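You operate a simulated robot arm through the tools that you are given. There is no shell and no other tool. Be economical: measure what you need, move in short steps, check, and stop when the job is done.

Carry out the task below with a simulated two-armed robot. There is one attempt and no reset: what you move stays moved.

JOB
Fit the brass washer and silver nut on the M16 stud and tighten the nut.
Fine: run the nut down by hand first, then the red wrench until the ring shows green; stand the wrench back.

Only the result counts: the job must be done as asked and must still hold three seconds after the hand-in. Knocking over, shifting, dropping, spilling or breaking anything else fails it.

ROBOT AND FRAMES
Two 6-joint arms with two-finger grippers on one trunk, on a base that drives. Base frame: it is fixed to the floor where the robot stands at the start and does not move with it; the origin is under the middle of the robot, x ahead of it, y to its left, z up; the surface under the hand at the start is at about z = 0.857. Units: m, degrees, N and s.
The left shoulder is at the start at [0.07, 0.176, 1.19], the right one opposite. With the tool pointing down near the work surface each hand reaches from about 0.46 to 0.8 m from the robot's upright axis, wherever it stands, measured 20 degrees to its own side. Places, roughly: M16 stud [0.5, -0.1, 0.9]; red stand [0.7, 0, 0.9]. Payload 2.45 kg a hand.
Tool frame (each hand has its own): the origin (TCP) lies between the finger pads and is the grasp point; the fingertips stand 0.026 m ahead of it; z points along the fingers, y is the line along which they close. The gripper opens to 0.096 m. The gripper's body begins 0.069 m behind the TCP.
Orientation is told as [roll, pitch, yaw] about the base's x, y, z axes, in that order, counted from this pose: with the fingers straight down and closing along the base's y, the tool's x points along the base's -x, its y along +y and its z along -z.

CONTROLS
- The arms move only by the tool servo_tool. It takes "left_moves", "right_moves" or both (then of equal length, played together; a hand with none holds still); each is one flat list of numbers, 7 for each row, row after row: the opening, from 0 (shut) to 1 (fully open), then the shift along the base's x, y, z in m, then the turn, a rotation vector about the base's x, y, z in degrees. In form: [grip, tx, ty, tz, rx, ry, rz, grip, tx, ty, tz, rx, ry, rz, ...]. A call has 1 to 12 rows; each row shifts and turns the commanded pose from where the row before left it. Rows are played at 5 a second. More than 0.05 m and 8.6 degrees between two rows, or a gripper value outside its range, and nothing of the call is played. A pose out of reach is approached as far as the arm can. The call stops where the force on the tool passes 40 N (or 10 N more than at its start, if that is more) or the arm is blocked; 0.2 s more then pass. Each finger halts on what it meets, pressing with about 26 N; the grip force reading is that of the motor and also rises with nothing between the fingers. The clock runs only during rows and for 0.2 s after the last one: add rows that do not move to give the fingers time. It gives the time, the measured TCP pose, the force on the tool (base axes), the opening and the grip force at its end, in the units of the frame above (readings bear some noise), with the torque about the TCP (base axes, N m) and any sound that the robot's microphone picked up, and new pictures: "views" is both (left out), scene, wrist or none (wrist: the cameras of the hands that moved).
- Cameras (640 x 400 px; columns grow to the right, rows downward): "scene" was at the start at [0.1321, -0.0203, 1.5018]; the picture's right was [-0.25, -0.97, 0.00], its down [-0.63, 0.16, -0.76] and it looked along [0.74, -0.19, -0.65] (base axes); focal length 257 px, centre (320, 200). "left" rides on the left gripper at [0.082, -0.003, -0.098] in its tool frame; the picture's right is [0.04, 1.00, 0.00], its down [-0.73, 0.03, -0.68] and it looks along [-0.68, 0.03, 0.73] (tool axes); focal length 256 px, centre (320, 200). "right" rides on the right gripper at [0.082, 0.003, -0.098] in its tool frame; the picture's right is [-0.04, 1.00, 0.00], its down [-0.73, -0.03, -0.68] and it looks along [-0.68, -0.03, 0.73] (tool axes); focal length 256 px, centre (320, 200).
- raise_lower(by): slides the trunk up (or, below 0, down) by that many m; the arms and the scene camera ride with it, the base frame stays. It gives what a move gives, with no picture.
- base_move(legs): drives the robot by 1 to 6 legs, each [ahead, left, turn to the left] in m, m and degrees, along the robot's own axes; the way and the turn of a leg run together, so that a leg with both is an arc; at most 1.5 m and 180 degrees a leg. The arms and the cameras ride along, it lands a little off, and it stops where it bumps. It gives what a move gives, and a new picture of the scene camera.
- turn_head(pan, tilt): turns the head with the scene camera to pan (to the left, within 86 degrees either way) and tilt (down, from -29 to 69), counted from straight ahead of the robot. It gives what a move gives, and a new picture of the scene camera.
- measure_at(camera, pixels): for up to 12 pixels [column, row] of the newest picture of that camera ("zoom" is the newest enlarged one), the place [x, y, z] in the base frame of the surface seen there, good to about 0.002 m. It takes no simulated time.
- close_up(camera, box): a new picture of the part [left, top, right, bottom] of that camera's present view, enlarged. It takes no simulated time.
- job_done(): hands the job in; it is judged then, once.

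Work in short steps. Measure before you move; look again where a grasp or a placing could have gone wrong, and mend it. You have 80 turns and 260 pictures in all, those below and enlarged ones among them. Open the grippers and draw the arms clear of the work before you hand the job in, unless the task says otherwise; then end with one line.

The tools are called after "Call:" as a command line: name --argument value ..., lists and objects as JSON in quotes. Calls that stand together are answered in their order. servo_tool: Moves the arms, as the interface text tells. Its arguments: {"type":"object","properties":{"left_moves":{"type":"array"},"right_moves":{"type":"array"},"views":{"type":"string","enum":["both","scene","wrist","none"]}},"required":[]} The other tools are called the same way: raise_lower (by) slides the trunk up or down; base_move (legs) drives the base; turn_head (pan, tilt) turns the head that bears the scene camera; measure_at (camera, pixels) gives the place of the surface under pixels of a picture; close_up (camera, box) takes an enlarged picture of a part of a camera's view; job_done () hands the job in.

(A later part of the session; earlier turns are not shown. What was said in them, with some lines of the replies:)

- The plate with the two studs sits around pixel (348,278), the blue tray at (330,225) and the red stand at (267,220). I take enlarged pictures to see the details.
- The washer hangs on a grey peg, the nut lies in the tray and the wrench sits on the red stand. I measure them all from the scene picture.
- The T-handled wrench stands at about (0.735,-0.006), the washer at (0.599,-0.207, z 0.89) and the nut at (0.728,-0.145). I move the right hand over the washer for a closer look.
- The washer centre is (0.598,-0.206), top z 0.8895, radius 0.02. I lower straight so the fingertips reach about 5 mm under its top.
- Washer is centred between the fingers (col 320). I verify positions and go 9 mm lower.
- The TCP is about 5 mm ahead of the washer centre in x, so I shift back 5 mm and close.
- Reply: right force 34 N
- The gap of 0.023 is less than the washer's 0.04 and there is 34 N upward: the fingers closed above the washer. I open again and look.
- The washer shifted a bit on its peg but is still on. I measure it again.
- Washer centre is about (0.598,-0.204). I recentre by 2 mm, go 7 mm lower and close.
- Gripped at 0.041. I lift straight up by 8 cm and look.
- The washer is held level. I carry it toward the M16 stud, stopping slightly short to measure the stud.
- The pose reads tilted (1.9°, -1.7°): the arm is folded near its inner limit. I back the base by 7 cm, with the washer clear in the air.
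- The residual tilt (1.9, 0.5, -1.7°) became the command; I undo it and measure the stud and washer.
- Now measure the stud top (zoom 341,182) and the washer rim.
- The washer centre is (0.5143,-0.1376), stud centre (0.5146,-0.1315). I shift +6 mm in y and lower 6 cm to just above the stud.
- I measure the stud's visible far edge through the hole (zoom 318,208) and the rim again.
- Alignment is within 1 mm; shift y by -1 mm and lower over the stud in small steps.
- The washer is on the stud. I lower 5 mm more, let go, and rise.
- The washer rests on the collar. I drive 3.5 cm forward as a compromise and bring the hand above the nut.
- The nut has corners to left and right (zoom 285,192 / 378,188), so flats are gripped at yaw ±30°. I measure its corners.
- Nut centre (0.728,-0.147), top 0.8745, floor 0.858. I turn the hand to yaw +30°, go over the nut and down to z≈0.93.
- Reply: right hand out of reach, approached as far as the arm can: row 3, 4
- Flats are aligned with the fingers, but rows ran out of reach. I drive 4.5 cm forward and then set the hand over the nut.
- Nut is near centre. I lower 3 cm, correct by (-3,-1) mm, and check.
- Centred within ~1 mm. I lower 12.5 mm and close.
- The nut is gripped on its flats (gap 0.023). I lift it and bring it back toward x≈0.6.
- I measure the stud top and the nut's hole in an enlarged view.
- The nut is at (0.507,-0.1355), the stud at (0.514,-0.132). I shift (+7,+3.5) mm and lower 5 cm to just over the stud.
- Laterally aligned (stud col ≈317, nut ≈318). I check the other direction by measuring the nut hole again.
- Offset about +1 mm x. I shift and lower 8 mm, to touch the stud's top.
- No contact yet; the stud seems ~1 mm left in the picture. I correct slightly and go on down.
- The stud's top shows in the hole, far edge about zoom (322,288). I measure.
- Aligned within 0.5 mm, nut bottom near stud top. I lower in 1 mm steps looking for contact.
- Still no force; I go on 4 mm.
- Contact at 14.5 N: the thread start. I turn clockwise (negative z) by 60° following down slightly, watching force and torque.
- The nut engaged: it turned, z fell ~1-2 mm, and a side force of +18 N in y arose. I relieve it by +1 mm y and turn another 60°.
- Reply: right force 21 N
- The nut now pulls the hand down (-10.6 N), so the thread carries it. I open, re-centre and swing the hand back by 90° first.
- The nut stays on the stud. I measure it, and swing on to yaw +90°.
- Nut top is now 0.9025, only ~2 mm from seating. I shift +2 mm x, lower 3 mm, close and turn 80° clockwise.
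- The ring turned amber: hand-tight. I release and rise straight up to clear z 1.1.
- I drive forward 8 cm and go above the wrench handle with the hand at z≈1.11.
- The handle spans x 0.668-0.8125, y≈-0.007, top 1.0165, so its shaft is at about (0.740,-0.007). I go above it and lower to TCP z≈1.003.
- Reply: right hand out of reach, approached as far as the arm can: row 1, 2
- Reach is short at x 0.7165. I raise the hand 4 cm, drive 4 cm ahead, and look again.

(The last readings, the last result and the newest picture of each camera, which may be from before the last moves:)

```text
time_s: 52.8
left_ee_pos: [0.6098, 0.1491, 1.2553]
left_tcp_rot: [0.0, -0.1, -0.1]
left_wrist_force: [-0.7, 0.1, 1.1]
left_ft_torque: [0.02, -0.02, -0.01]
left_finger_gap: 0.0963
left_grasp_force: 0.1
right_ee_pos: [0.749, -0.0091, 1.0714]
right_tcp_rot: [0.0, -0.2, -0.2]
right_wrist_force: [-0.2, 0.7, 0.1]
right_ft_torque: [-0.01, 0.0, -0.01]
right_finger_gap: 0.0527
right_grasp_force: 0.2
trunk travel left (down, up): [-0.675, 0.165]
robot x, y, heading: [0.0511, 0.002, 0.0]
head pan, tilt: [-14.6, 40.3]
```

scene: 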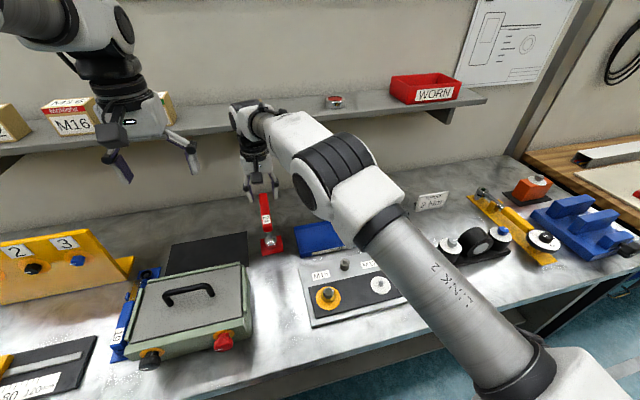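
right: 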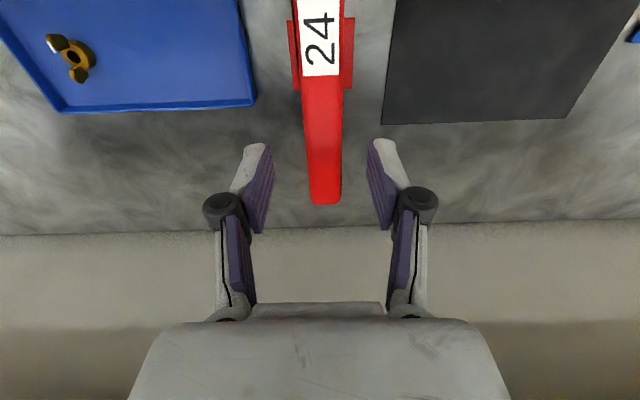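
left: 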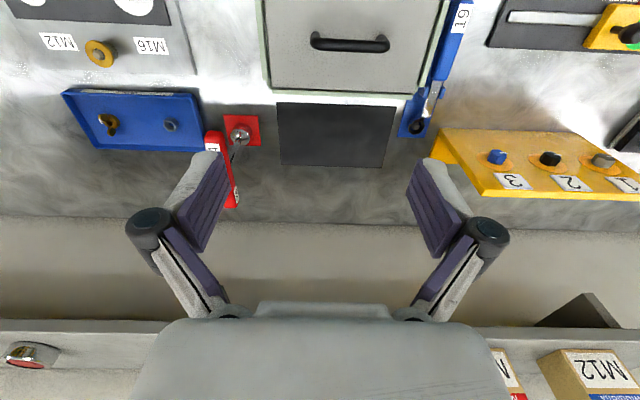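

Handle is centred (col 322). I shift -8 mm in x, lower to z≈1.003 and check with the scene camera.

Call:
servo_tool --right_moves '[0.55, -0.008, 0.001, -0.02, 0, 0, 0, 0.55, 0, 0, -0.025, 0, 0, 0, 0.55, 0, 0, -0.023, 0, 0, 0, 0.55, 0, 0, 0, 0, 0, 0, 0.55, 0, 0, 0, 0, 0, 0]' --views "wrist"

Call:
close_up --camera "scene" --box '[210, 150, 330, 270]'

```text
time_s: 54.0
left_ee_pos: [0.6109, 0.1497, 1.2549]
left_tcp_rot: [-0.1, -0.1, -0.1]
left_wrist_force: [0.1, 0.1, -0.3]
left_ft_torque: [0.03, -0.02, 0.02]
left_finger_gap: 0.0961
left_grasp_force: 0.1
right_ee_pos: [0.7413, -0.0092, 1.0035]
right_tcp_rot: [0.0, -0.1, -0.2]
right_wrist_force: [0.2, 0.4, 1.0]
right_ft_torque: [0.01, 0.04, 0.01]
right_finger_gap: 0.0529
right_grasp_force: 0.0
trunk travel left (down, up): [-0.675, 0.165]
robot x, y, heading: [0.0519, 0.0007, 0.1]
head pan, tilt: [-14.6, 40.3]
```

right: 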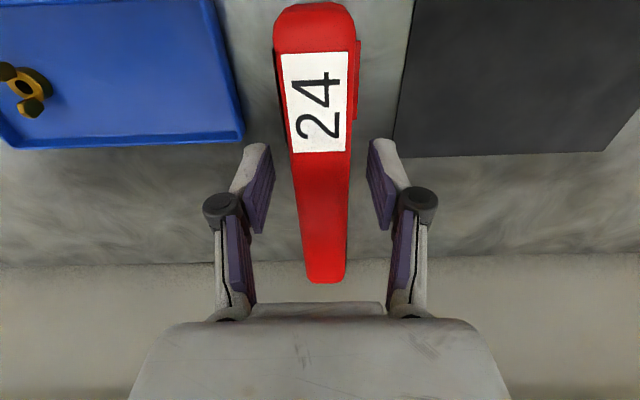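

```text
3.33 times, centred on (270, 210) of scene
```

zoom: 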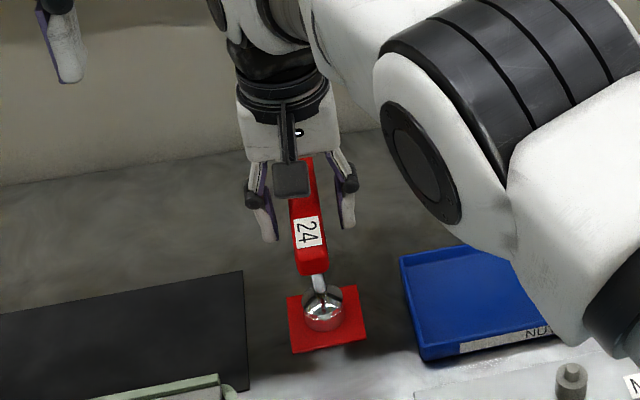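

Handle sits between the pads. I close on it.

Call:
servo_tool --right_moves '[0.4, 0, 0.0005, 0, 0, 0, 0, 0.25, 0, 0, 0, 0, 0, 0, 0.1, 0, 0, 0, 0, 0, 0, 0.1, 0, 0, 0, 0, 0, 0, 0.1, 0, 0, 0, 0, 0, 0]' --views "none"

Call:
servo_tool --right_moves '[0.1, 0, 0, 0.01, 0, 0, 0, 0.1, 0, 0, 0.02, 0, 0, 0, 0.1, 0, 0, 0.03, 0, 0, 0, 0.1, 0, 0, 0.03, 0, 0, 0, 0.1, 0, 0, 0, 0, 0, 0]' --views "both"

Call:
close_up --camera "scene" --box '[210, 130, 330, 250]'

```text
time_s: 55.2
left_ee_pos: [0.6112, 0.1493, 1.2548]
left_tcp_rot: [0.0, -0.1, -0.1]
left_wrist_force: [0.0, 0.0, 0.0]
left_ft_torque: [0.01, -0.03, 0.02]
left_finger_gap: 0.0959
left_grasp_force: 0.1
right_ee_pos: [0.7419, -0.0082, 1.0028]
right_tcp_rot: [0.1, -0.1, -0.1]
right_wrist_force: [0.1, 1.7, 1.6]
right_ft_torque: [-0.03, -0.04, 0.03]
right_finger_gap: 0.025
right_grasp_force: 25.7
trunk travel left (down, up): [-0.675, 0.165]
robot x, y, heading: [0.054, -0.0027, 0.0]
head pan, tilt: [-14.6, 40.3]
```

```text
time_s: 56.4
left_ee_pos: [0.6105, 0.149, 1.2545]
left_tcp_rot: [0.0, 0.0, -0.1]
left_wrist_force: [-0.2, -0.3, 0.5]
left_ft_torque: [0.0, 0.0, 0.03]
left_finger_gap: 0.0961
left_grasp_force: 0.1
right_ee_pos: [0.7422, -0.0052, 1.0913]
right_tcp_rot: [0.0, -0.1, -0.2]
right_wrist_force: [-1.2, 0.0, -2.9]
right_ft_torque: [0.0, 0.0, 0.0]
right_finger_gap: 0.0248
right_grasp_force: 26.0
trunk travel left (down, up): [-0.675, 0.165]
robot x, y, heading: [0.0521, -0.001, -0.4]
head pan, tilt: [-14.6, 40.3]
```

scene: 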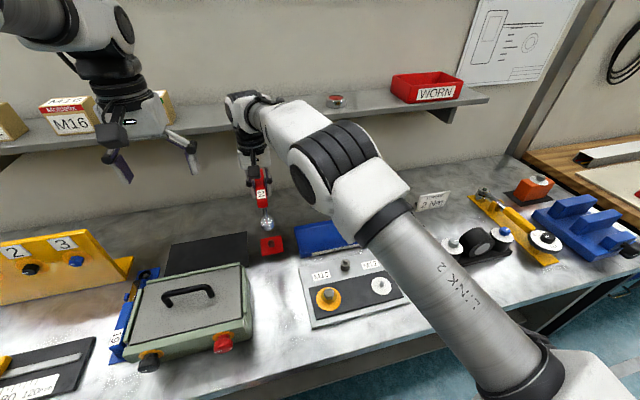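
right: 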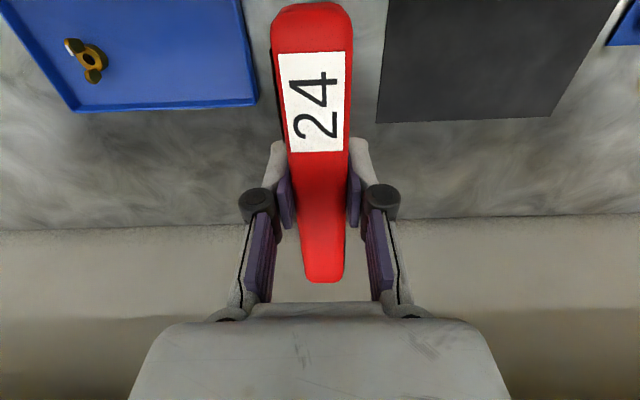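

```text
3.33 times, centred on (270, 190) of scene
```

zoom: 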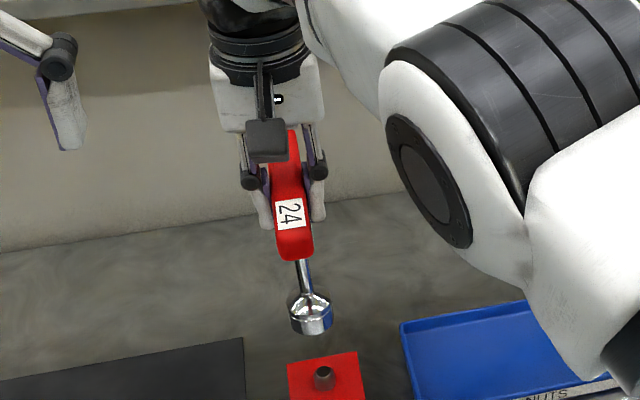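

The wrench is lifted; the stand has a round peg (zoom 323,372). I measure the peg and socket for later.

Call:
measure_at --camera "zoom" --pixels '[[323, 371], [323, 385], [293, 320], [331, 318], [312, 332], [310, 310], [316, 300], [303, 275]]'

Call:
close_up --camera "scene" --box '[300, 270, 360, 320]'

```text
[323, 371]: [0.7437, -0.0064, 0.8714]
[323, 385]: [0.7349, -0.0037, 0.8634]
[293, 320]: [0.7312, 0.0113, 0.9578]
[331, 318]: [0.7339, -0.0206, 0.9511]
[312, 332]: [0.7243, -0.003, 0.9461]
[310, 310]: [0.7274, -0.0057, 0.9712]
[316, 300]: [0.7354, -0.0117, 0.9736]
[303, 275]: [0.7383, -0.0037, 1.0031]
```

```text
8.00 times, centred on (330, 295) of scene
```

zoom: 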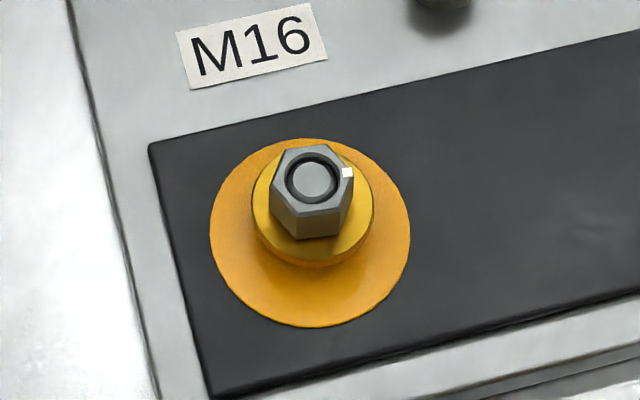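

The wrench socket bottom is ~0.146 below the TCP. I raise slightly, pull the hand back toward (0.63,-0.13) while turning to yaw ≈ +52°, then back the base 12 cm.

Call:
servo_tool --right_moves '[0.1, -0.02, -0.02, 0.015, 0, 0, 0, 0.1, -0.02, -0.02, 0.01, 0, 0, 0, 0.1, -0.02, -0.02, 0, 0, 0, 7.5, 0.1, -0.02, -0.02, 0, 0, 0, 7.5, 0.1, -0.015, -0.02, 0, 0, 0, 7.5, 0.1, -0.01, -0.02, 0, 0, 0, 7.5, 0.1, 0, -0.005, 0, 0, 0, 7.5, 0.1, 0, 0, 0, 0, 0, 7.5, 0.1, 0, 0, 0, 0, 0, 7.5, 0.1, 0, 0, 0, 0, 0, 0]' --views "none"

Call:
base_move --legs '[[-0.125, 0, 0]]'

Call:
servo_tool --right_moves '[0.1, 0, 0, 0, 0, 0, 0, 0.1, 0, 0, 0, 0, 0, 0]' --views "wrist"

```text
time_s: 58.6
left_ee_pos: [0.6098, 0.1489, 1.2539]
left_tcp_rot: [0.0, 0.0, -0.1]
left_wrist_force: [0.0, 0.2, -1.2]
left_ft_torque: [0.0, -0.03, 0.01]
left_finger_gap: 0.0964
left_grasp_force: 0.0
right_ee_pos: [0.6371, -0.1316, 1.1173]
right_tcp_rot: [0.0, -0.2, 52.4]
right_wrist_force: [-0.4, -0.8, -2.9]
right_ft_torque: [-0.05, 0.01, 0.03]
right_finger_gap: 0.0252
right_grasp_force: 25.9
trunk travel left (down, up): [-0.675, 0.165]
robot x, y, heading: [0.0541, -0.0021, -0.0]
head pan, tilt: [-14.6, 40.3]
```

```text
time_s: 59.9
left_ee_pos: [0.488, 0.149, 1.2543]
left_tcp_rot: [0.1, 0.0, 0.1]
left_wrist_force: [0.3, -0.5, 0.6]
left_ft_torque: [0.01, 0.02, -0.02]
left_finger_gap: 0.0959
left_grasp_force: 0.1
right_ee_pos: [0.5141, -0.1316, 1.1171]
right_tcp_rot: [0.1, -0.1, 52.4]
right_wrist_force: [-0.4, 0.8, -3.4]
right_ft_torque: [-0.04, 0.02, -0.05]
right_finger_gap: 0.025
right_grasp_force: 26.2
trunk travel left (down, up): [-0.675, 0.165]
robot x, y, heading: [-0.0727, 0.0017, -0.1]
head pan, tilt: [-14.6, 40.3]
```

scene: 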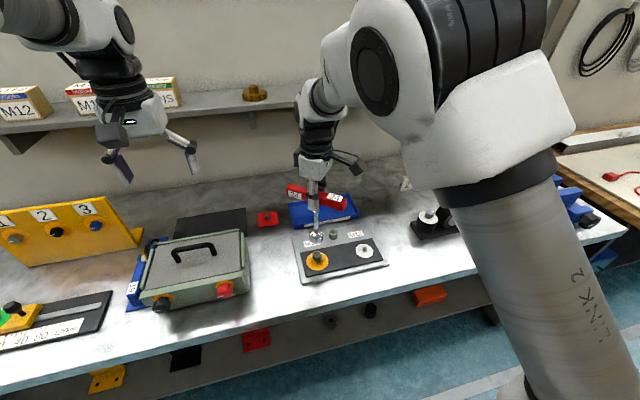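

```text
time_s: 60.5
left_ee_pos: [0.4861, 0.1497, 1.2542]
left_tcp_rot: [0.0, -0.1, 0.0]
left_wrist_force: [-1.4, -1.0, 0.0]
left_ft_torque: [-0.02, -0.03, -0.02]
left_finger_gap: 0.0961
left_grasp_force: 0.2
right_ee_pos: [0.5126, -0.1321, 1.1156]
right_tcp_rot: [0.0, -0.2, 52.4]
right_wrist_force: [0.3, 0.4, -2.6]
right_ft_torque: [-0.05, -0.02, 0.02]
right_finger_gap: 0.0249
right_grasp_force: 26.2
trunk travel left (down, up): [-0.675, 0.165]
robot x, y, heading: [-0.0719, 0.0001, -0.0]
head pan, tilt: [-14.6, 40.3]
```

right: 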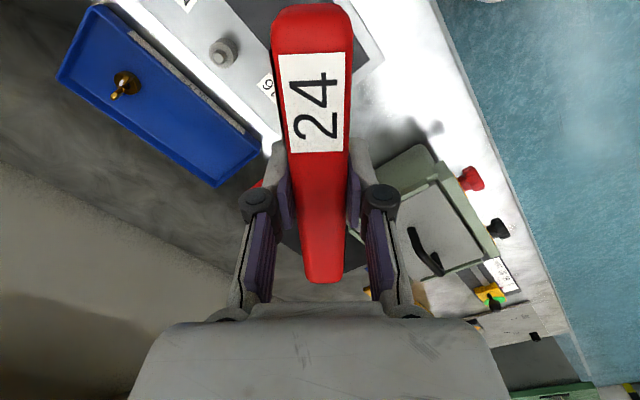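

The hand is nearly over the nut. I lower 5 cm (socket bottom ≈0.92) and compare socket and nut in the scene view.

Call:
servo_tool --right_moves '[0.1, 0, 0, -0.025, 0, 0, 0, 0.1, 0, 0, -0.025, 0, 0, 0, 0.1, 0, 0, 0, 0, 0, 0, 0.1, 0, 0, 0, 0, 0, 0]' --views "none"

Call:
close_up --camera "scene" --box '[270, 190, 370, 290]'

Call:
close_up --camera "left" --box '[0, 0, 320, 200]'

```text
time_s: 61.5
left_ee_pos: [0.4868, 0.1505, 1.2544]
left_tcp_rot: [0.0, 0.1, 0.0]
left_wrist_force: [0.1, 0.0, 0.2]
left_ft_torque: [0.02, 0.01, 0.03]
left_finger_gap: 0.0962
left_grasp_force: 0.1
right_ee_pos: [0.5134, -0.1309, 1.0654]
right_tcp_rot: [0.2, -0.1, 52.4]
right_wrist_force: [0.3, -0.5, -3.2]
right_ft_torque: [-0.01, 0.02, -0.04]
right_finger_gap: 0.0251
right_grasp_force: 26.0
trunk travel left (down, up): [-0.675, 0.165]
robot x, y, heading: [-0.0696, 0.0035, 0.3]
head pan, tilt: [-14.6, 40.3]
```

```text
4.00 times, centred on (320, 240) of scene
```

zoom: 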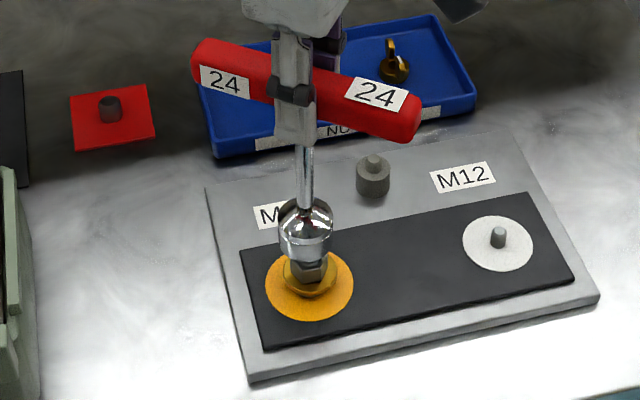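

```text
2.00 times, centred on (160, 100) of left
```

zoom: 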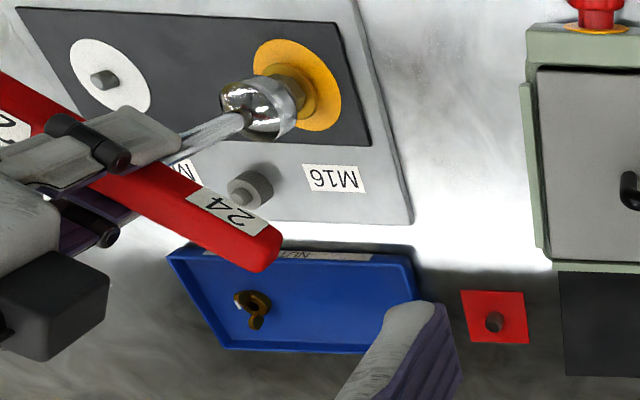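

Both views show the socket just above the nut. I measure socket edges and nut from both views.

Call:
measure_at --camera "zoom" --pixels '[[240, 132], [262, 136], [285, 130], [296, 108], [300, 80], [310, 100], [222, 100], [262, 105]]'

Call:
close_up --camera "scene" --box '[290, 225, 350, 285]'

```text
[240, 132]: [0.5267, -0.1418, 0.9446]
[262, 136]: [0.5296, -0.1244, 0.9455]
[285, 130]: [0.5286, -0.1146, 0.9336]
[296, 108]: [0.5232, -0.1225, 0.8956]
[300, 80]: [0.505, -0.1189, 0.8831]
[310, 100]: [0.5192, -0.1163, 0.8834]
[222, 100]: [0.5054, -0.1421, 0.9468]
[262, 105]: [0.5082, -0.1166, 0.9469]
```

```text
6.67 times, centred on (320, 255) of scene
```

zoom: 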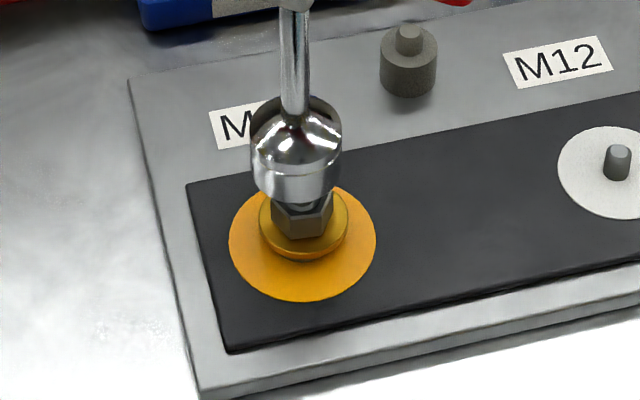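

The scene zoom shows socket centre col ≈295.5, washer/ring centre col ≈303: about 3 mm off to the left. I measure to confirm.

Call:
measure_at --camera "zoom" --pixels '[[256, 180], [336, 180], [296, 188], [296, 175], [263, 225], [344, 225], [303, 252], [232, 240], [373, 240], [303, 297], [283, 75], [306, 75]]'

Call:
close_up --camera "left" --box '[90, 10, 190, 80]'

```text
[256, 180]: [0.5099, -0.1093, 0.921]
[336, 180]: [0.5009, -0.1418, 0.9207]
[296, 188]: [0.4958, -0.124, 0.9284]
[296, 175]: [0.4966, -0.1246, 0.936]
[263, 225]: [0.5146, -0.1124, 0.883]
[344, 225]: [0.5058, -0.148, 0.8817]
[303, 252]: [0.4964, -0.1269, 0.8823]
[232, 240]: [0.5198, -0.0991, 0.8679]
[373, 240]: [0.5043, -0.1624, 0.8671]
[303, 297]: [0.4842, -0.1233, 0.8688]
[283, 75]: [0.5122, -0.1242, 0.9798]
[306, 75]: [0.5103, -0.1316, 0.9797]
```

```text
5.71 times, centred on (140, 45) of left
```

zoom: 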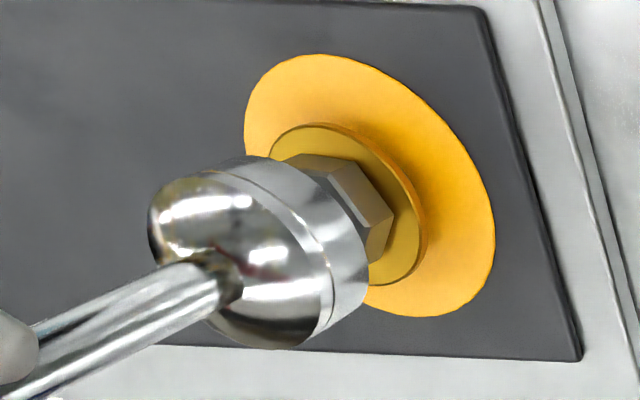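

The wrench axis is at about (0.5135,-0.128), the nut at (0.5135,-0.1318). I shift y by -3.5 mm and lower gently until contact.

Call:
servo_tool --right_moves '[0.1, 0, -0.0035, 0, 0, 0, 0, 0.1, 0, 0, -0.006, 0, 0, 0, 0.1, 0, 0, -0.006, 0, 0, 0, 0.1, 0, 0, -0.003, 0, 0, 0, 0.1, 0, 0, 0, 0, 0, 0]' --views "none"

Call:
close_up --camera "scene" --box '[290, 225, 350, 285]'

Call:
close_up --camera "left" --box '[90, 10, 190, 80]'

```text
time_s: 62.7
left_ee_pos: [0.4875, 0.1497, 1.2545]
left_tcp_rot: [0.0, 0.1, 0.0]
left_wrist_force: [-0.2, -0.4, 0.1]
left_ft_torque: [0.01, -0.02, 0.01]
left_finger_gap: 0.0962
left_grasp_force: 0.0
right_ee_pos: [0.5138, -0.1345, 1.0504]
right_tcp_rot: [0.0, -0.1, 52.4]
right_wrist_force: [0.1, -0.7, -2.3]
right_ft_torque: [-0.03, 0.02, -0.01]
right_finger_gap: 0.0249
right_grasp_force: 26.0
trunk travel left (down, up): [-0.675, 0.165]
robot x, y, heading: [-0.0708, 0.0019, 0.2]
head pan, tilt: [-14.6, 40.3]
```

```text
6.67 times, centred on (320, 255) of scene
```

zoom: 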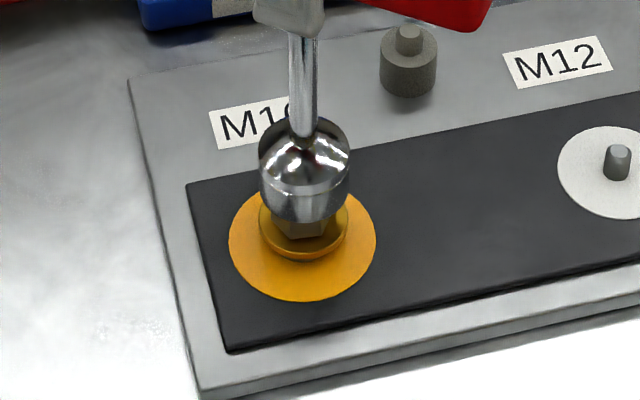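

```text
5.71 times, centred on (140, 45) of left
```

zoom: 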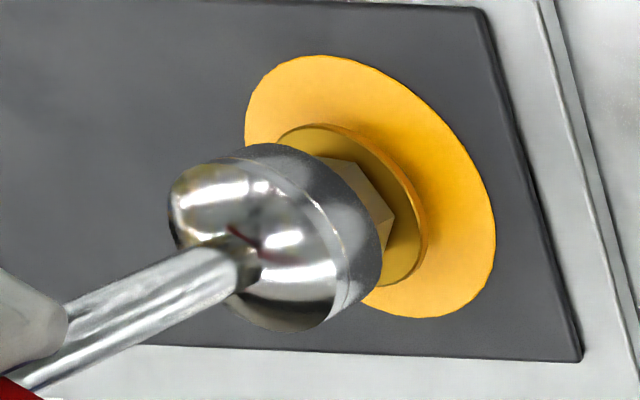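

Scene view shows the socket centred on the nut (304 vs 303). I lower on in small steps.

Call:
servo_tool --right_moves '[0.1, 0, 0, -0.0015, 0, 0, 0, 0.1, 0, 0, -0.0015, 0, 0, 0, 0.1, 0, 0, -0.001, 0, 0, 0, 0.1, 0, 0, -0.001, 0, 0, 0, 0.1, 0, 0, -0.001, 0, 0, 0, 0.1, 0, 0, 0, 0, 0, 0]' --views "none"

Call:
close_up --camera "scene" --box '[290, 225, 350, 285]'

Call:
close_up --camera "left" --box '[90, 10, 190, 80]'

```text
time_s: 64.1
left_ee_pos: [0.4865, 0.1502, 1.2552]
left_tcp_rot: [0.0, 0.0, 0.0]
left_wrist_force: [-0.5, 0.4, -0.1]
left_ft_torque: [-0.01, 0.0, 0.02]
left_finger_gap: 0.0961
left_grasp_force: 0.0
right_ee_pos: [0.5129, -0.134, 1.045]
right_tcp_rot: [0.1, -0.1, 52.4]
right_wrist_force: [0.8, -0.2, -2.6]
right_ft_torque: [0.01, 0.0, 0.01]
right_finger_gap: 0.0249
right_grasp_force: 25.9
trunk travel left (down, up): [-0.675, 0.165]
robot x, y, heading: [-0.0696, 0.0038, -0.1]
head pan, tilt: [-14.6, 40.3]
```

```text
6.67 times, centred on (320, 255) of scene
```

zoom: 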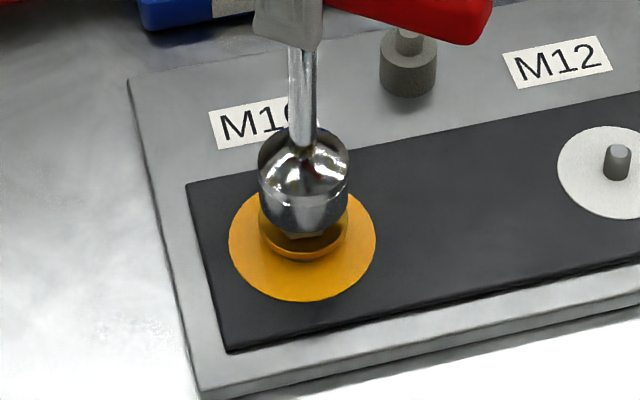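

```text
5.71 times, centred on (140, 45) of left
```

zoom: 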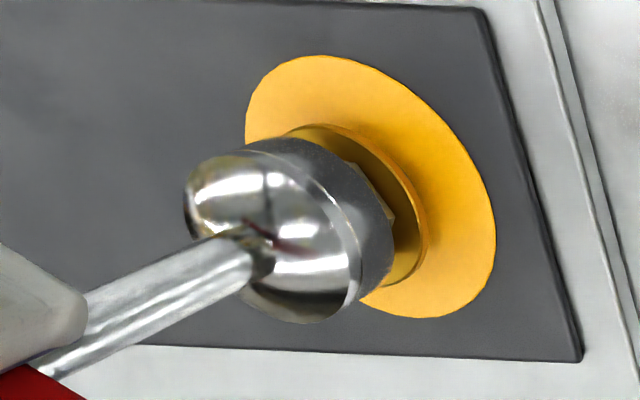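

No force and the nut is disappearing into the socket: it is slipping on. I lower further to seat.

Call:
servo_tool --right_moves '[0.1, 0, 0, -0.0015, 0, 0, 0, 0.1, 0, 0, -0.0015, 0, 0, 0, 0.1, 0, 0, -0.0015, 0, 0, 0, 0.1, 0, 0, -0.0015, 0, 0, 0, 0.1, 0, 0, -0.001, 0, 0, 0, 0.1, 0, 0, 0, 0, 0, 0]' --views "none"

Call:
close_up --camera "scene" --box '[290, 225, 350, 285]'

Call:
close_up --camera "left" --box '[90, 10, 190, 80]'

```text
time_s: 65.5
left_ee_pos: [0.4847, 0.1511, 1.2558]
left_tcp_rot: [-0.1, -0.1, 0.0]
left_wrist_force: [0.4, 0.1, -0.2]
left_ft_torque: [-0.02, 0.01, -0.02]
left_finger_gap: 0.0959
left_grasp_force: 0.0
right_ee_pos: [0.5126, -0.1338, 1.0403]
right_tcp_rot: [-0.3, -0.3, 52.4]
right_wrist_force: [2.6, 3.7, 12.9]
right_ft_torque: [0.04, 0.01, -0.05]
right_finger_gap: 0.025
right_grasp_force: 25.8
trunk travel left (down, up): [-0.675, 0.165]
robot x, y, heading: [-0.0711, 0.0033, -0.1]
head pan, tilt: [-14.6, 40.3]
```

```text
6.67 times, centred on (320, 255) of scene
```

zoom: 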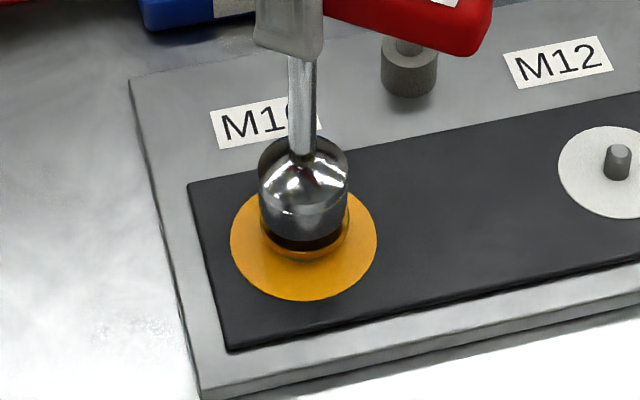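

```text
5.71 times, centred on (140, 45) of left
```

zoom: 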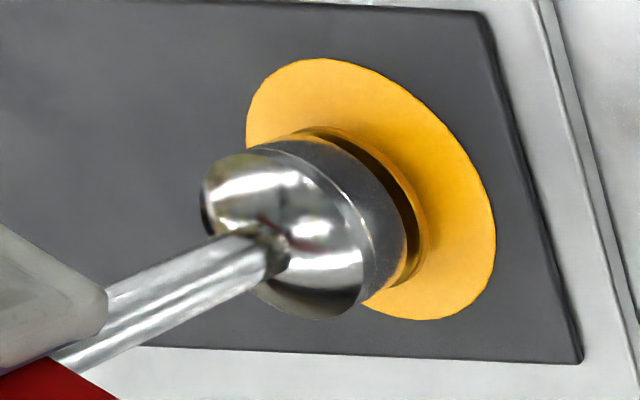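

Contact with 13 N. I turn clockwise 12° with slight downward feed to test engagement and torque.

Call:
servo_tool --right_moves '[0.1, 0, 0, -0.0002, 0, 0, -4, 0.1, 0, 0, -0.0002, 0, 0, -4, 0.1, 0, 0, -0.0002, 0, 0, -4, 0.1, 0, 0, 0, 0, 0, 0]' --views "none"

Call:
close_up --camera "scene" --box '[290, 225, 350, 285]'

```text
time_s: 66.5
left_ee_pos: [0.4846, 0.1513, 1.2553]
left_tcp_rot: [-0.2, -0.1, -0.1]
left_wrist_force: [0.0, 0.9, -0.4]
left_ft_torque: [0.02, 0.0, 0.06]
left_finger_gap: 0.0957
left_grasp_force: 0.1
right_ee_pos: [0.5112, -0.1323, 1.0396]
right_tcp_rot: [-0.1, -0.4, 40.3]
right_wrist_force: [6.2, 3.3, 19.9]
right_ft_torque: [0.03, -0.14, 0.48]
right_finger_gap: 0.0252
right_grasp_force: 26.4
trunk travel left (down, up): [-0.675, 0.165]
robot x, y, heading: [-0.0707, -0.0032, -0.3]
head pan, tilt: [-14.6, 40.3]
```

```text
6.67 times, centred on (320, 255) of scene
```

zoom: 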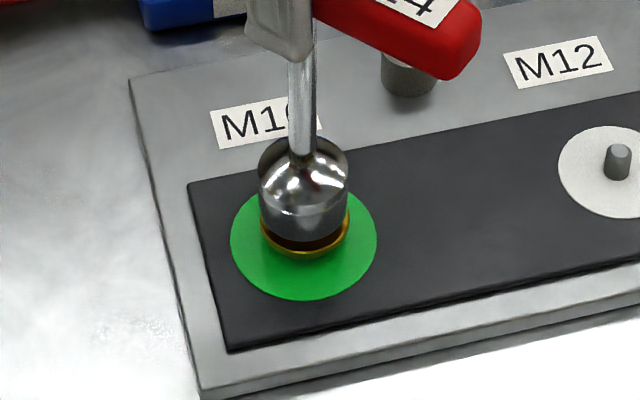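

The ring is green. I lift the wrench straight up in small steps, without turning.

Call:
servo_tool --right_moves '[0.1, 0, 0, 0.002, 0, 0, 0, 0.1, 0, 0, 0.003, 0, 0, 0, 0.1, 0, 0, 0.005, 0, 0, 0, 0.1, 0, 0, 0.01, 0, 0, 0, 0.1, 0, 0, 0.02, 0, 0, 0, 0.1, 0, 0, 0.03, 0, 0, 0, 0.1, 0, 0, 0, 0, 0, 0]' --views "wrist"

Call:
close_up --camera "scene" --box '[270, 190, 370, 290]'

```text
time_s: 68.1
left_ee_pos: [0.4866, 0.1491, 1.2542]
left_tcp_rot: [-0.1, 0.0, 0.0]
left_wrist_force: [0.1, 0.8, 0.1]
left_ft_torque: [-0.03, -0.03, 0.03]
left_finger_gap: 0.0962
left_grasp_force: 0.0
right_ee_pos: [0.5141, -0.135, 1.1089]
right_tcp_rot: [0.1, -0.1, 40.3]
right_wrist_force: [0.1, -0.4, -2.8]
right_ft_torque: [-0.01, 0.03, 0.03]
right_finger_gap: 0.025
right_grasp_force: 25.9
trunk travel left (down, up): [-0.675, 0.165]
robot x, y, heading: [-0.0726, -0.0019, 0.1]
head pan, tilt: [-14.6, 40.3]
```

right: 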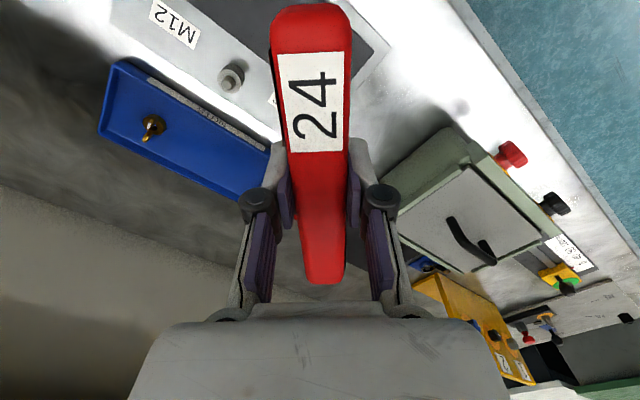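

```text
4.00 times, centred on (320, 240) of scene
```

zoom: 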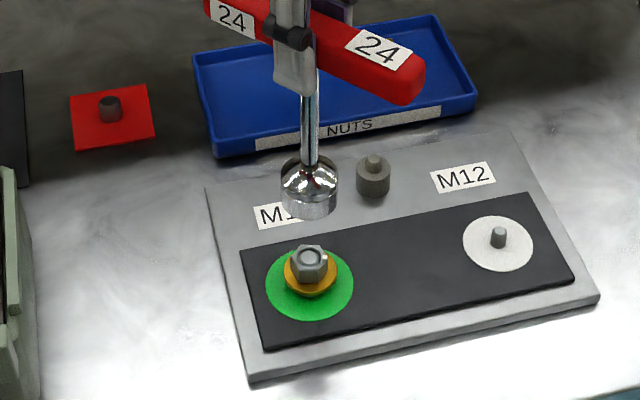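

Ring stays green. I turn back to yaw 0, drive forward 12.5 cm and bring the wrench over the stand.

Call:
servo_tool --right_moves '[0.1, 0, 0, 0, 0, 0, -8, 0.1, 0, 0, 0, 0, 0, -8, 0.1, 0, 0, 0, 0, 0, -8, 0.1, 0, 0, 0, 0, 0, -8, 0.1, 0, 0, 0, 0, 0, -8, 0.1, 0.02, 0, 0, 0, 0, -0.4, 0.1, 0, 0, 0, 0, 0, 0]' --views "none"

Call:
base_move --legs '[[0.125, 0, 0]]'

Call:
servo_tool --right_moves '[0.1, 0.016, 0.025, 0, 0, 0, 0, 0.1, 0.016, 0.025, 0, 0, 0, 0, 0.1, 0.016, 0.025, 0, 0, 0, 0, 0.1, 0.016, 0.025, 0, 0, 0, 0, 0.1, 0.016, 0.025, 0, 0, 0, 0, 0.1, 0, 0, 0, 0, 0, 0, 0.1, 0, 0, 0, 0, 0, 0]' --views "both"

Call:
close_up --camera "scene" --box '[220, 160, 320, 260]'

Call:
close_up --camera "left" --box '[60, 60, 320, 240]'

```text
time_s: 69.7
left_ee_pos: [0.4861, 0.1498, 1.255]
left_tcp_rot: [0.0, 0.0, 0.1]
left_wrist_force: [-0.2, 0.1, 0.1]
left_ft_torque: [0.02, -0.04, -0.02]
left_finger_gap: 0.096
left_grasp_force: 0.0
right_ee_pos: [0.5334, -0.1332, 1.108]
right_tcp_rot: [0.0, -0.1, -0.1]
right_wrist_force: [-0.8, 0.0, -2.9]
right_ft_torque: [0.0, 0.0, 0.0]
right_finger_gap: 0.0247
right_grasp_force: 25.5
trunk travel left (down, up): [-0.675, 0.165]
robot x, y, heading: [-0.0711, -0.0008, -0.2]
head pan, tilt: [-14.6, 40.3]
```

```text
time_s: 71.0
left_ee_pos: [0.6106, 0.1488, 1.2543]
left_tcp_rot: [0.0, -0.1, 0.0]
left_wrist_force: [-0.2, -0.8, -0.7]
left_ft_torque: [-0.01, 0.01, -0.03]
left_finger_gap: 0.096
left_grasp_force: 0.0
right_ee_pos: [0.6568, -0.1347, 1.1079]
right_tcp_rot: [0.1, -0.1, 0.0]
right_wrist_force: [0.0, 0.0, -3.7]
right_ft_torque: [0.0, -0.01, -0.01]
right_finger_gap: 0.0249
right_grasp_force: 26.0
trunk travel left (down, up): [-0.675, 0.165]
robot x, y, heading: [0.0531, -0.0003, -0.1]
head pan, tilt: [-14.6, 40.3]
```

scene: 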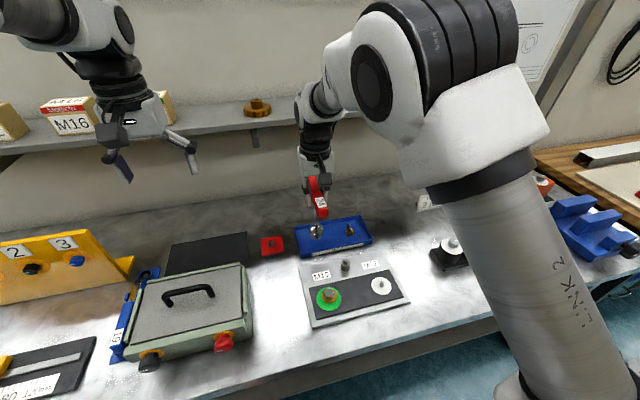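

```text
time_s: 72.6
left_ee_pos: [0.6109, 0.1489, 1.255]
left_tcp_rot: [0.0, -0.1, 0.0]
left_wrist_force: [0.2, -0.4, 0.6]
left_ft_torque: [0.0, -0.02, 0.01]
left_finger_gap: 0.0959
left_grasp_force: 0.0
right_ee_pos: [0.7381, -0.0094, 1.1069]
right_tcp_rot: [0.0, -0.1, 0.0]
right_wrist_force: [0.3, -0.3, -2.5]
right_ft_torque: [0.01, 0.01, 0.0]
right_finger_gap: 0.0248
right_grasp_force: 25.8
trunk travel left (down, up): [-0.675, 0.165]
robot x, y, heading: [0.0531, -0.0007, 0.2]
head pan, tilt: [-14.6, 40.3]
```

scene: 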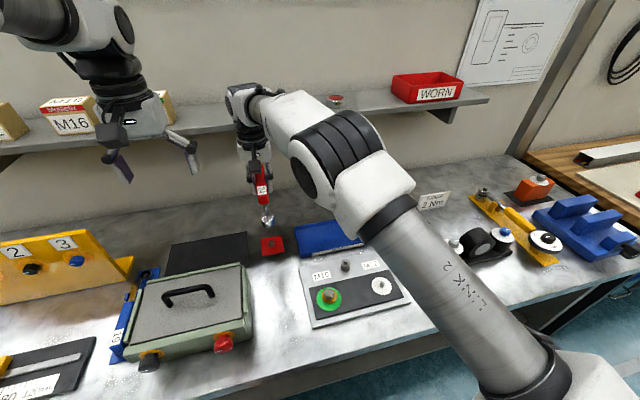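
right: 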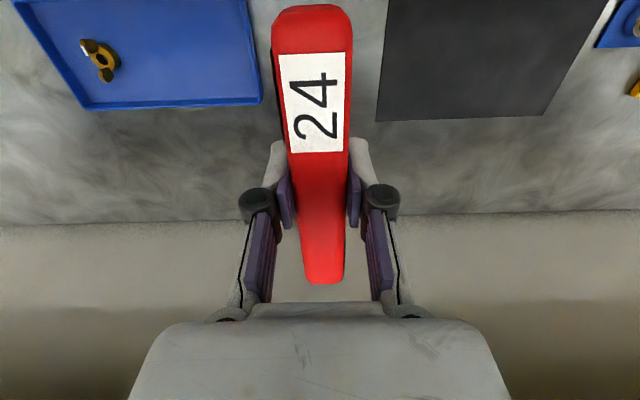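

```text
4.00 times, centred on (270, 210) of scene
```

zoom: 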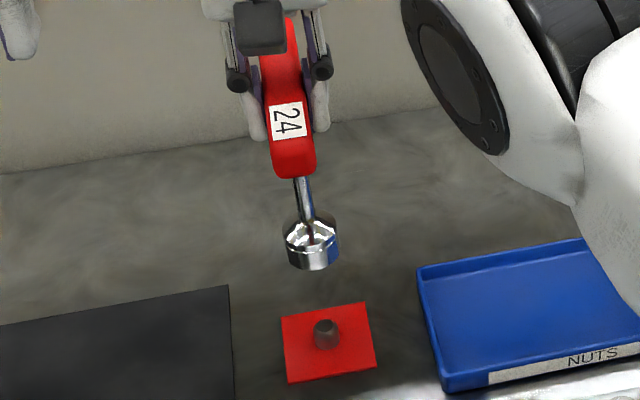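

```text
2.22 times, centred on (190, 150) of left
```

zoom: 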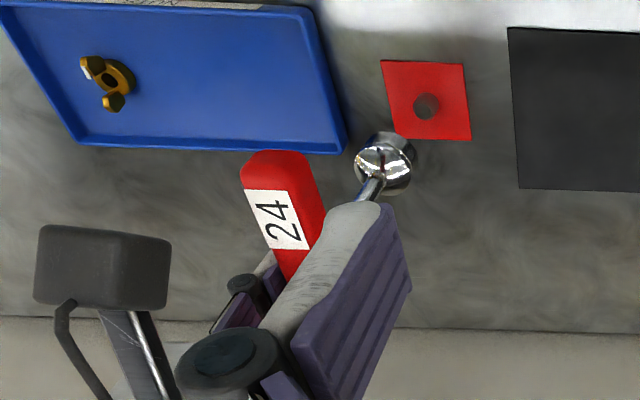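

I shift (+3.5,+1) mm to the pick-up position and lower 6 cm, then compare socket and peg.

Call:
servo_tool --right_moves '[0.1, 0.0035, 0.001, 0, 0, 0, 0, 0.1, 0, 0, -0.03, 0, 0, 0, 0.1, 0, 0, -0.03, 0, 0, 0, 0.1, 0, 0, 0, 0, 0, 0, 0.1, 0, 0, 0, 0, 0, 0]' --views "none"

Call:
close_up --camera "scene" --box '[245, 210, 295, 260]'

Call:
close_up --camera "left" --box '[180, 70, 290, 150]'

```text
time_s: 73.8
left_ee_pos: [0.6116, 0.1501, 1.2551]
left_tcp_rot: [0.1, 0.0, 0.0]
left_wrist_force: [-0.3, -0.4, 0.2]
left_ft_torque: [-0.02, 0.02, 0.02]
left_finger_gap: 0.0958
left_grasp_force: 0.0
right_ee_pos: [0.742, -0.0082, 1.0467]
right_tcp_rot: [0.0, 0.0, 0.0]
right_wrist_force: [0.2, 0.2, -2.8]
right_ft_torque: [-0.02, 0.0, 0.01]
right_finger_gap: 0.0249
right_grasp_force: 26.0
trunk travel left (down, up): [-0.675, 0.165]
robot x, y, heading: [0.0523, 0.0024, -0.3]
head pan, tilt: [-14.6, 40.3]
```

```text
8.00 times, centred on (270, 235) of scene
```

zoom: 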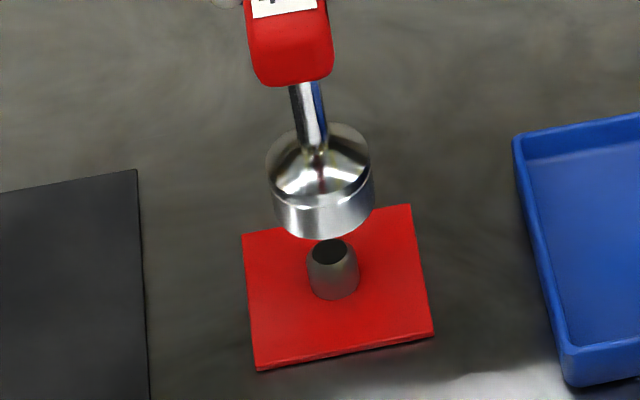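

```text
5.00 times, centred on (235, 110) of left
```

zoom: 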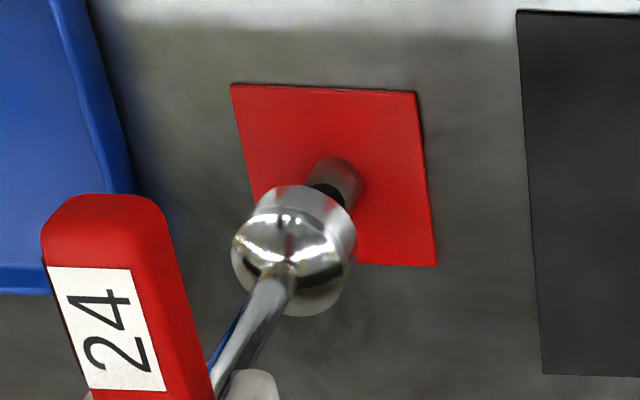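

Lines up in both views. I lower slowly onto the peg, watching force.

Call:
servo_tool --right_moves '[0.1, 0, 0, -0.01, 0, 0, 0, 0.1, 0, 0, -0.01, 0, 0, 0, 0.1, 0, 0, -0.005, 0, 0, 0, 0.1, 0, 0, -0.005, 0, 0, 0, 0.1, 0, 0, -0.005, 0, 0, 0, 0.1, 0, 0, -0.005, 0, 0, 0, 0.1, 0, 0, 0, 0, 0, 0]' --views "none"

Call:
close_up --camera "scene" --box '[245, 210, 295, 260]'

Call:
close_up --camera "left" --box '[180, 70, 290, 150]'

```text
time_s: 75.4
left_ee_pos: [0.6123, 0.1499, 1.255]
left_tcp_rot: [0.0, 0.0, 0.0]
left_wrist_force: [0.7, -0.2, -0.2]
left_ft_torque: [-0.02, -0.01, 0.0]
left_finger_gap: 0.0959
left_grasp_force: 0.0
right_ee_pos: [0.7403, -0.0089, 1.0073]
right_tcp_rot: [0.0, -0.1, 0.0]
right_wrist_force: [0.6, 0.3, -2.7]
right_ft_torque: [-0.04, 0.02, 0.02]
right_finger_gap: 0.0249
right_grasp_force: 25.6
trunk travel left (down, up): [-0.675, 0.165]
robot x, y, heading: [0.0501, 0.0017, 0.0]
head pan, tilt: [-14.6, 40.3]
```

```text
8.00 times, centred on (270, 235) of scene
```

zoom: 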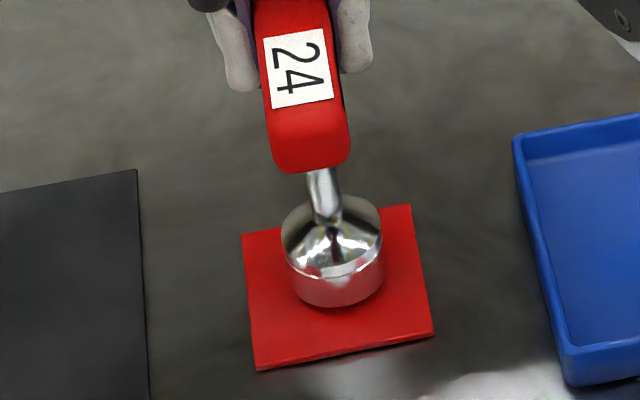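

```text
5.00 times, centred on (235, 110) of left
```

zoom: 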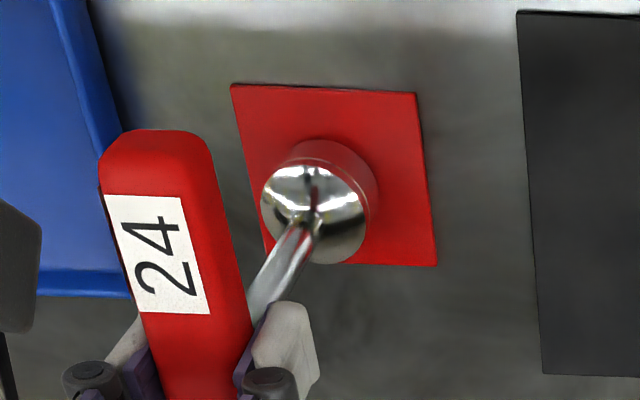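

The socket is over the peg with ~4 mm to go. I lower until it rests, then open.

Call:
servo_tool --right_moves '[0.1, 0, 0, -0.002, 0, 0, 0, 0.1, 0, 0, -0.0015, 0, 0, 0, 0.1, 0, 0, -0.0007, 0, 0, 0, 0.1, 0, 0, 0, 0, 0, 0]' --views "none"

Call:
close_up --camera "scene" --box '[245, 210, 295, 260]'

```text
time_s: 76.4
left_ee_pos: [0.6114, 0.1502, 1.2549]
left_tcp_rot: [0.0, 0.0, -0.1]
left_wrist_force: [0.1, 0.5, 0.0]
left_ft_torque: [0.01, 0.0, 0.0]
left_finger_gap: 0.0961
left_grasp_force: 0.0
right_ee_pos: [0.7403, -0.0093, 1.0026]
right_tcp_rot: [0.1, 0.0, 0.0]
right_wrist_force: [0.4, 0.0, -2.5]
right_ft_torque: [0.02, 0.04, -0.01]
right_finger_gap: 0.025
right_grasp_force: 26.3
trunk travel left (down, up): [-0.675, 0.165]
robot x, y, heading: [0.0523, 0.0011, -0.0]
head pan, tilt: [-14.6, 40.3]
```

```text
8.00 times, centred on (270, 235) of scene
```

zoom: 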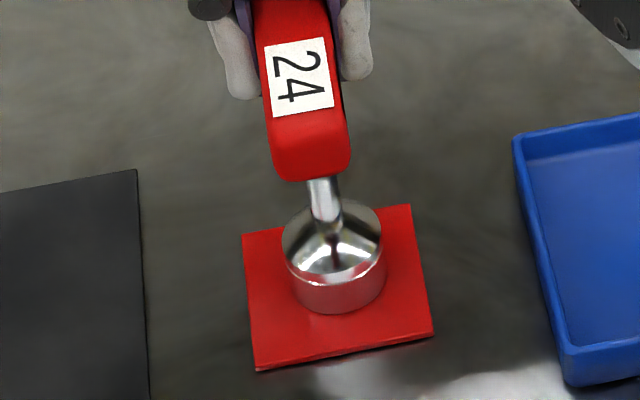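

Weight still hangs (-2.5 N); a few tenths more until it rests.

Call:
servo_tool --right_moves '[0.1, 0, 0, -0.0006, 0, 0, 0, 0.1, 0, 0, -0.0006, 0, 0, 0, 0.1, 0, 0, 0, 0, 0, 0]' --views "none"

```text
time_s: 77.2
left_ee_pos: [0.61, 0.1504, 1.2548]
left_tcp_rot: [0.1, -0.2, -0.1]
left_wrist_force: [0.1, -0.4, -0.8]
left_ft_torque: [0.01, 0.0, -0.03]
left_finger_gap: 0.0961
left_grasp_force: 0.1
right_ee_pos: [0.7418, -0.0079, 1.0048]
right_tcp_rot: [0.0, -0.4, 0.1]
right_wrist_force: [2.1, -1.7, 3.9]
right_ft_torque: [-0.12, -0.14, -0.03]
right_finger_gap: 0.0253
right_grasp_force: 25.5
trunk travel left (down, up): [-0.675, 0.165]
robot x, y, heading: [0.0522, -0.0036, 0.0]
head pan, tilt: [-14.6, 40.3]
```

It now rests (+3.9 N). I open the fingers gently and look.

Call:
servo_tool --right_moves '[0.3, 0, 0, 0, 0, 0, 0, 0.45, 0, 0, 0, 0, 0, 0, 0.6, 0, 0, 0, 0, 0, 0, 0.6, 0, 0, 0, 0, 0, 0]' --views "wrist"

Call:
close_up --camera "scene" --box '[210, 170, 310, 270]'

```text
time_s: 78.2
left_ee_pos: [0.6104, 0.1499, 1.2547]
left_tcp_rot: [0.0, -0.1, 0.0]
left_wrist_force: [0.1, -0.5, -0.6]
left_ft_torque: [0.01, 0.01, -0.01]
left_finger_gap: 0.0958
left_grasp_force: 0.0
right_ee_pos: [0.7416, -0.0076, 1.002]
right_tcp_rot: [0.0, -0.2, 0.0]
right_wrist_force: [0.0, 0.7, -1.0]
right_ft_torque: [0.0, -0.01, 0.02]
right_finger_gap: 0.0577
right_grasp_force: 0.1
trunk travel left (down, up): [-0.675, 0.165]
robot x, y, heading: [0.0557, 0.0004, 0.1]
head pan, tilt: [-14.6, 40.3]
```

right: 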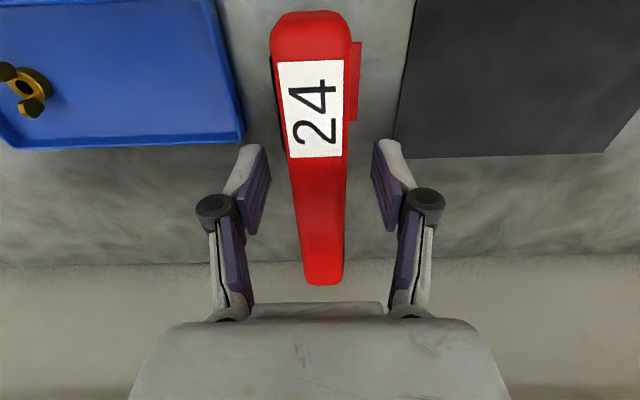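

```text
4.00 times, centred on (260, 220) of scene
```

zoom: 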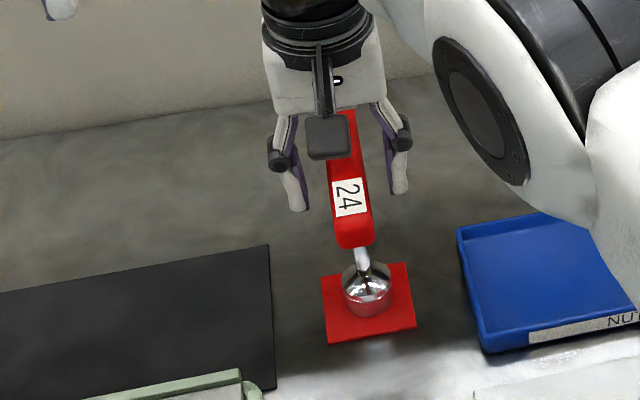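

The wrench stands freely on its peg. I raise the hand straight up and pull away, then check everything.

Call:
servo_tool --right_moves '[0.6, 0, 0, 0.03, 0, 0, 0, 0.6, 0, 0, 0.04, 0, 0, 0, 0.6, 0, 0, 0.04, 0, 0, 0, 0.7, -0.03, -0.03, 0.02, 0, 0, 0, 0.8, -0.03, -0.04, 0, 0, 0, 0, 0.9, -0.03, -0.04, 0, 0, 0, 0, 1, 0, -0.04, 0, 0, 0, 0, 1, 0, -0.04, 0, 0, 0, 0, 1, 0, -0.04, 0, 0, 0, 0, 1, 0, 0, 0, 0, 0, 0]' --views "both"

Call:
close_up --camera "scene" --box '[230, 170, 390, 330]'

```text
time_s: 80.4
left_ee_pos: [0.612, 0.1507, 1.2541]
left_tcp_rot: [-0.1, -0.1, -0.1]
left_wrist_force: [-0.3, 0.0, 0.3]
left_ft_torque: [-0.04, 0.03, -0.01]
left_finger_gap: 0.096
left_grasp_force: 0.0
right_ee_pos: [0.6518, -0.2392, 1.1328]
right_tcp_rot: [-0.1, -0.3, 0.0]
right_wrist_force: [-0.8, 0.6, -0.8]
right_ft_torque: [-0.03, 0.02, 0.02]
right_finger_gap: 0.0963
right_grasp_force: 0.0
trunk travel left (down, up): [-0.675, 0.165]
robot x, y, heading: [0.0514, -0.0012, -0.0]
head pan, tilt: [-14.6, 40.3]
```

scene: 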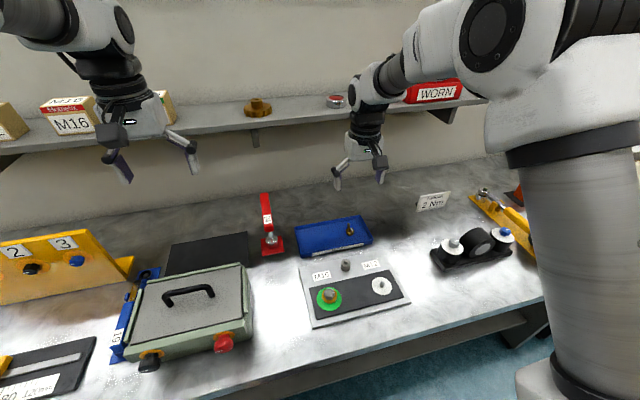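
right: 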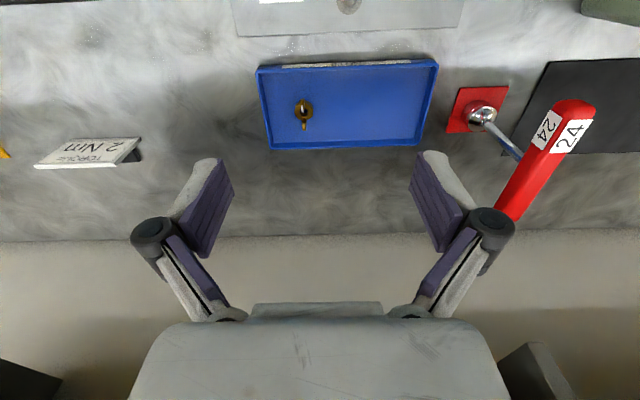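

```text
2.50 times, centred on (310, 250) of scene
```

zoom: 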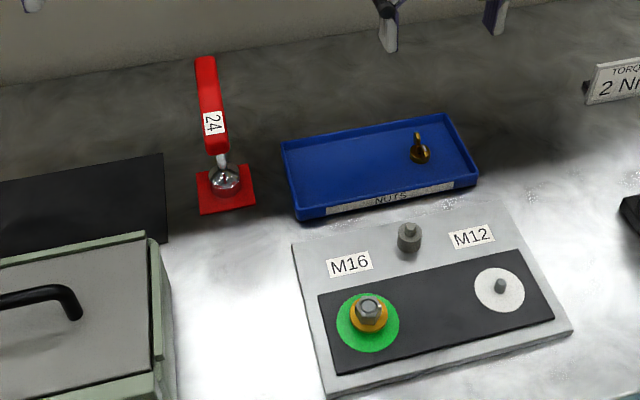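

The ring is green, the washer and nut are on the M16 stud, the wrench stands on its stand, and the arms are clear. I hand it in.

Call:
job_done

```text
The job is handed in.
```

The brass washer and silver nut are on the M16 stud. I ran the nut down by hand, then tightened it with the red wrench until the ring showed green. The wrench is back on its stand and both arms are clear.
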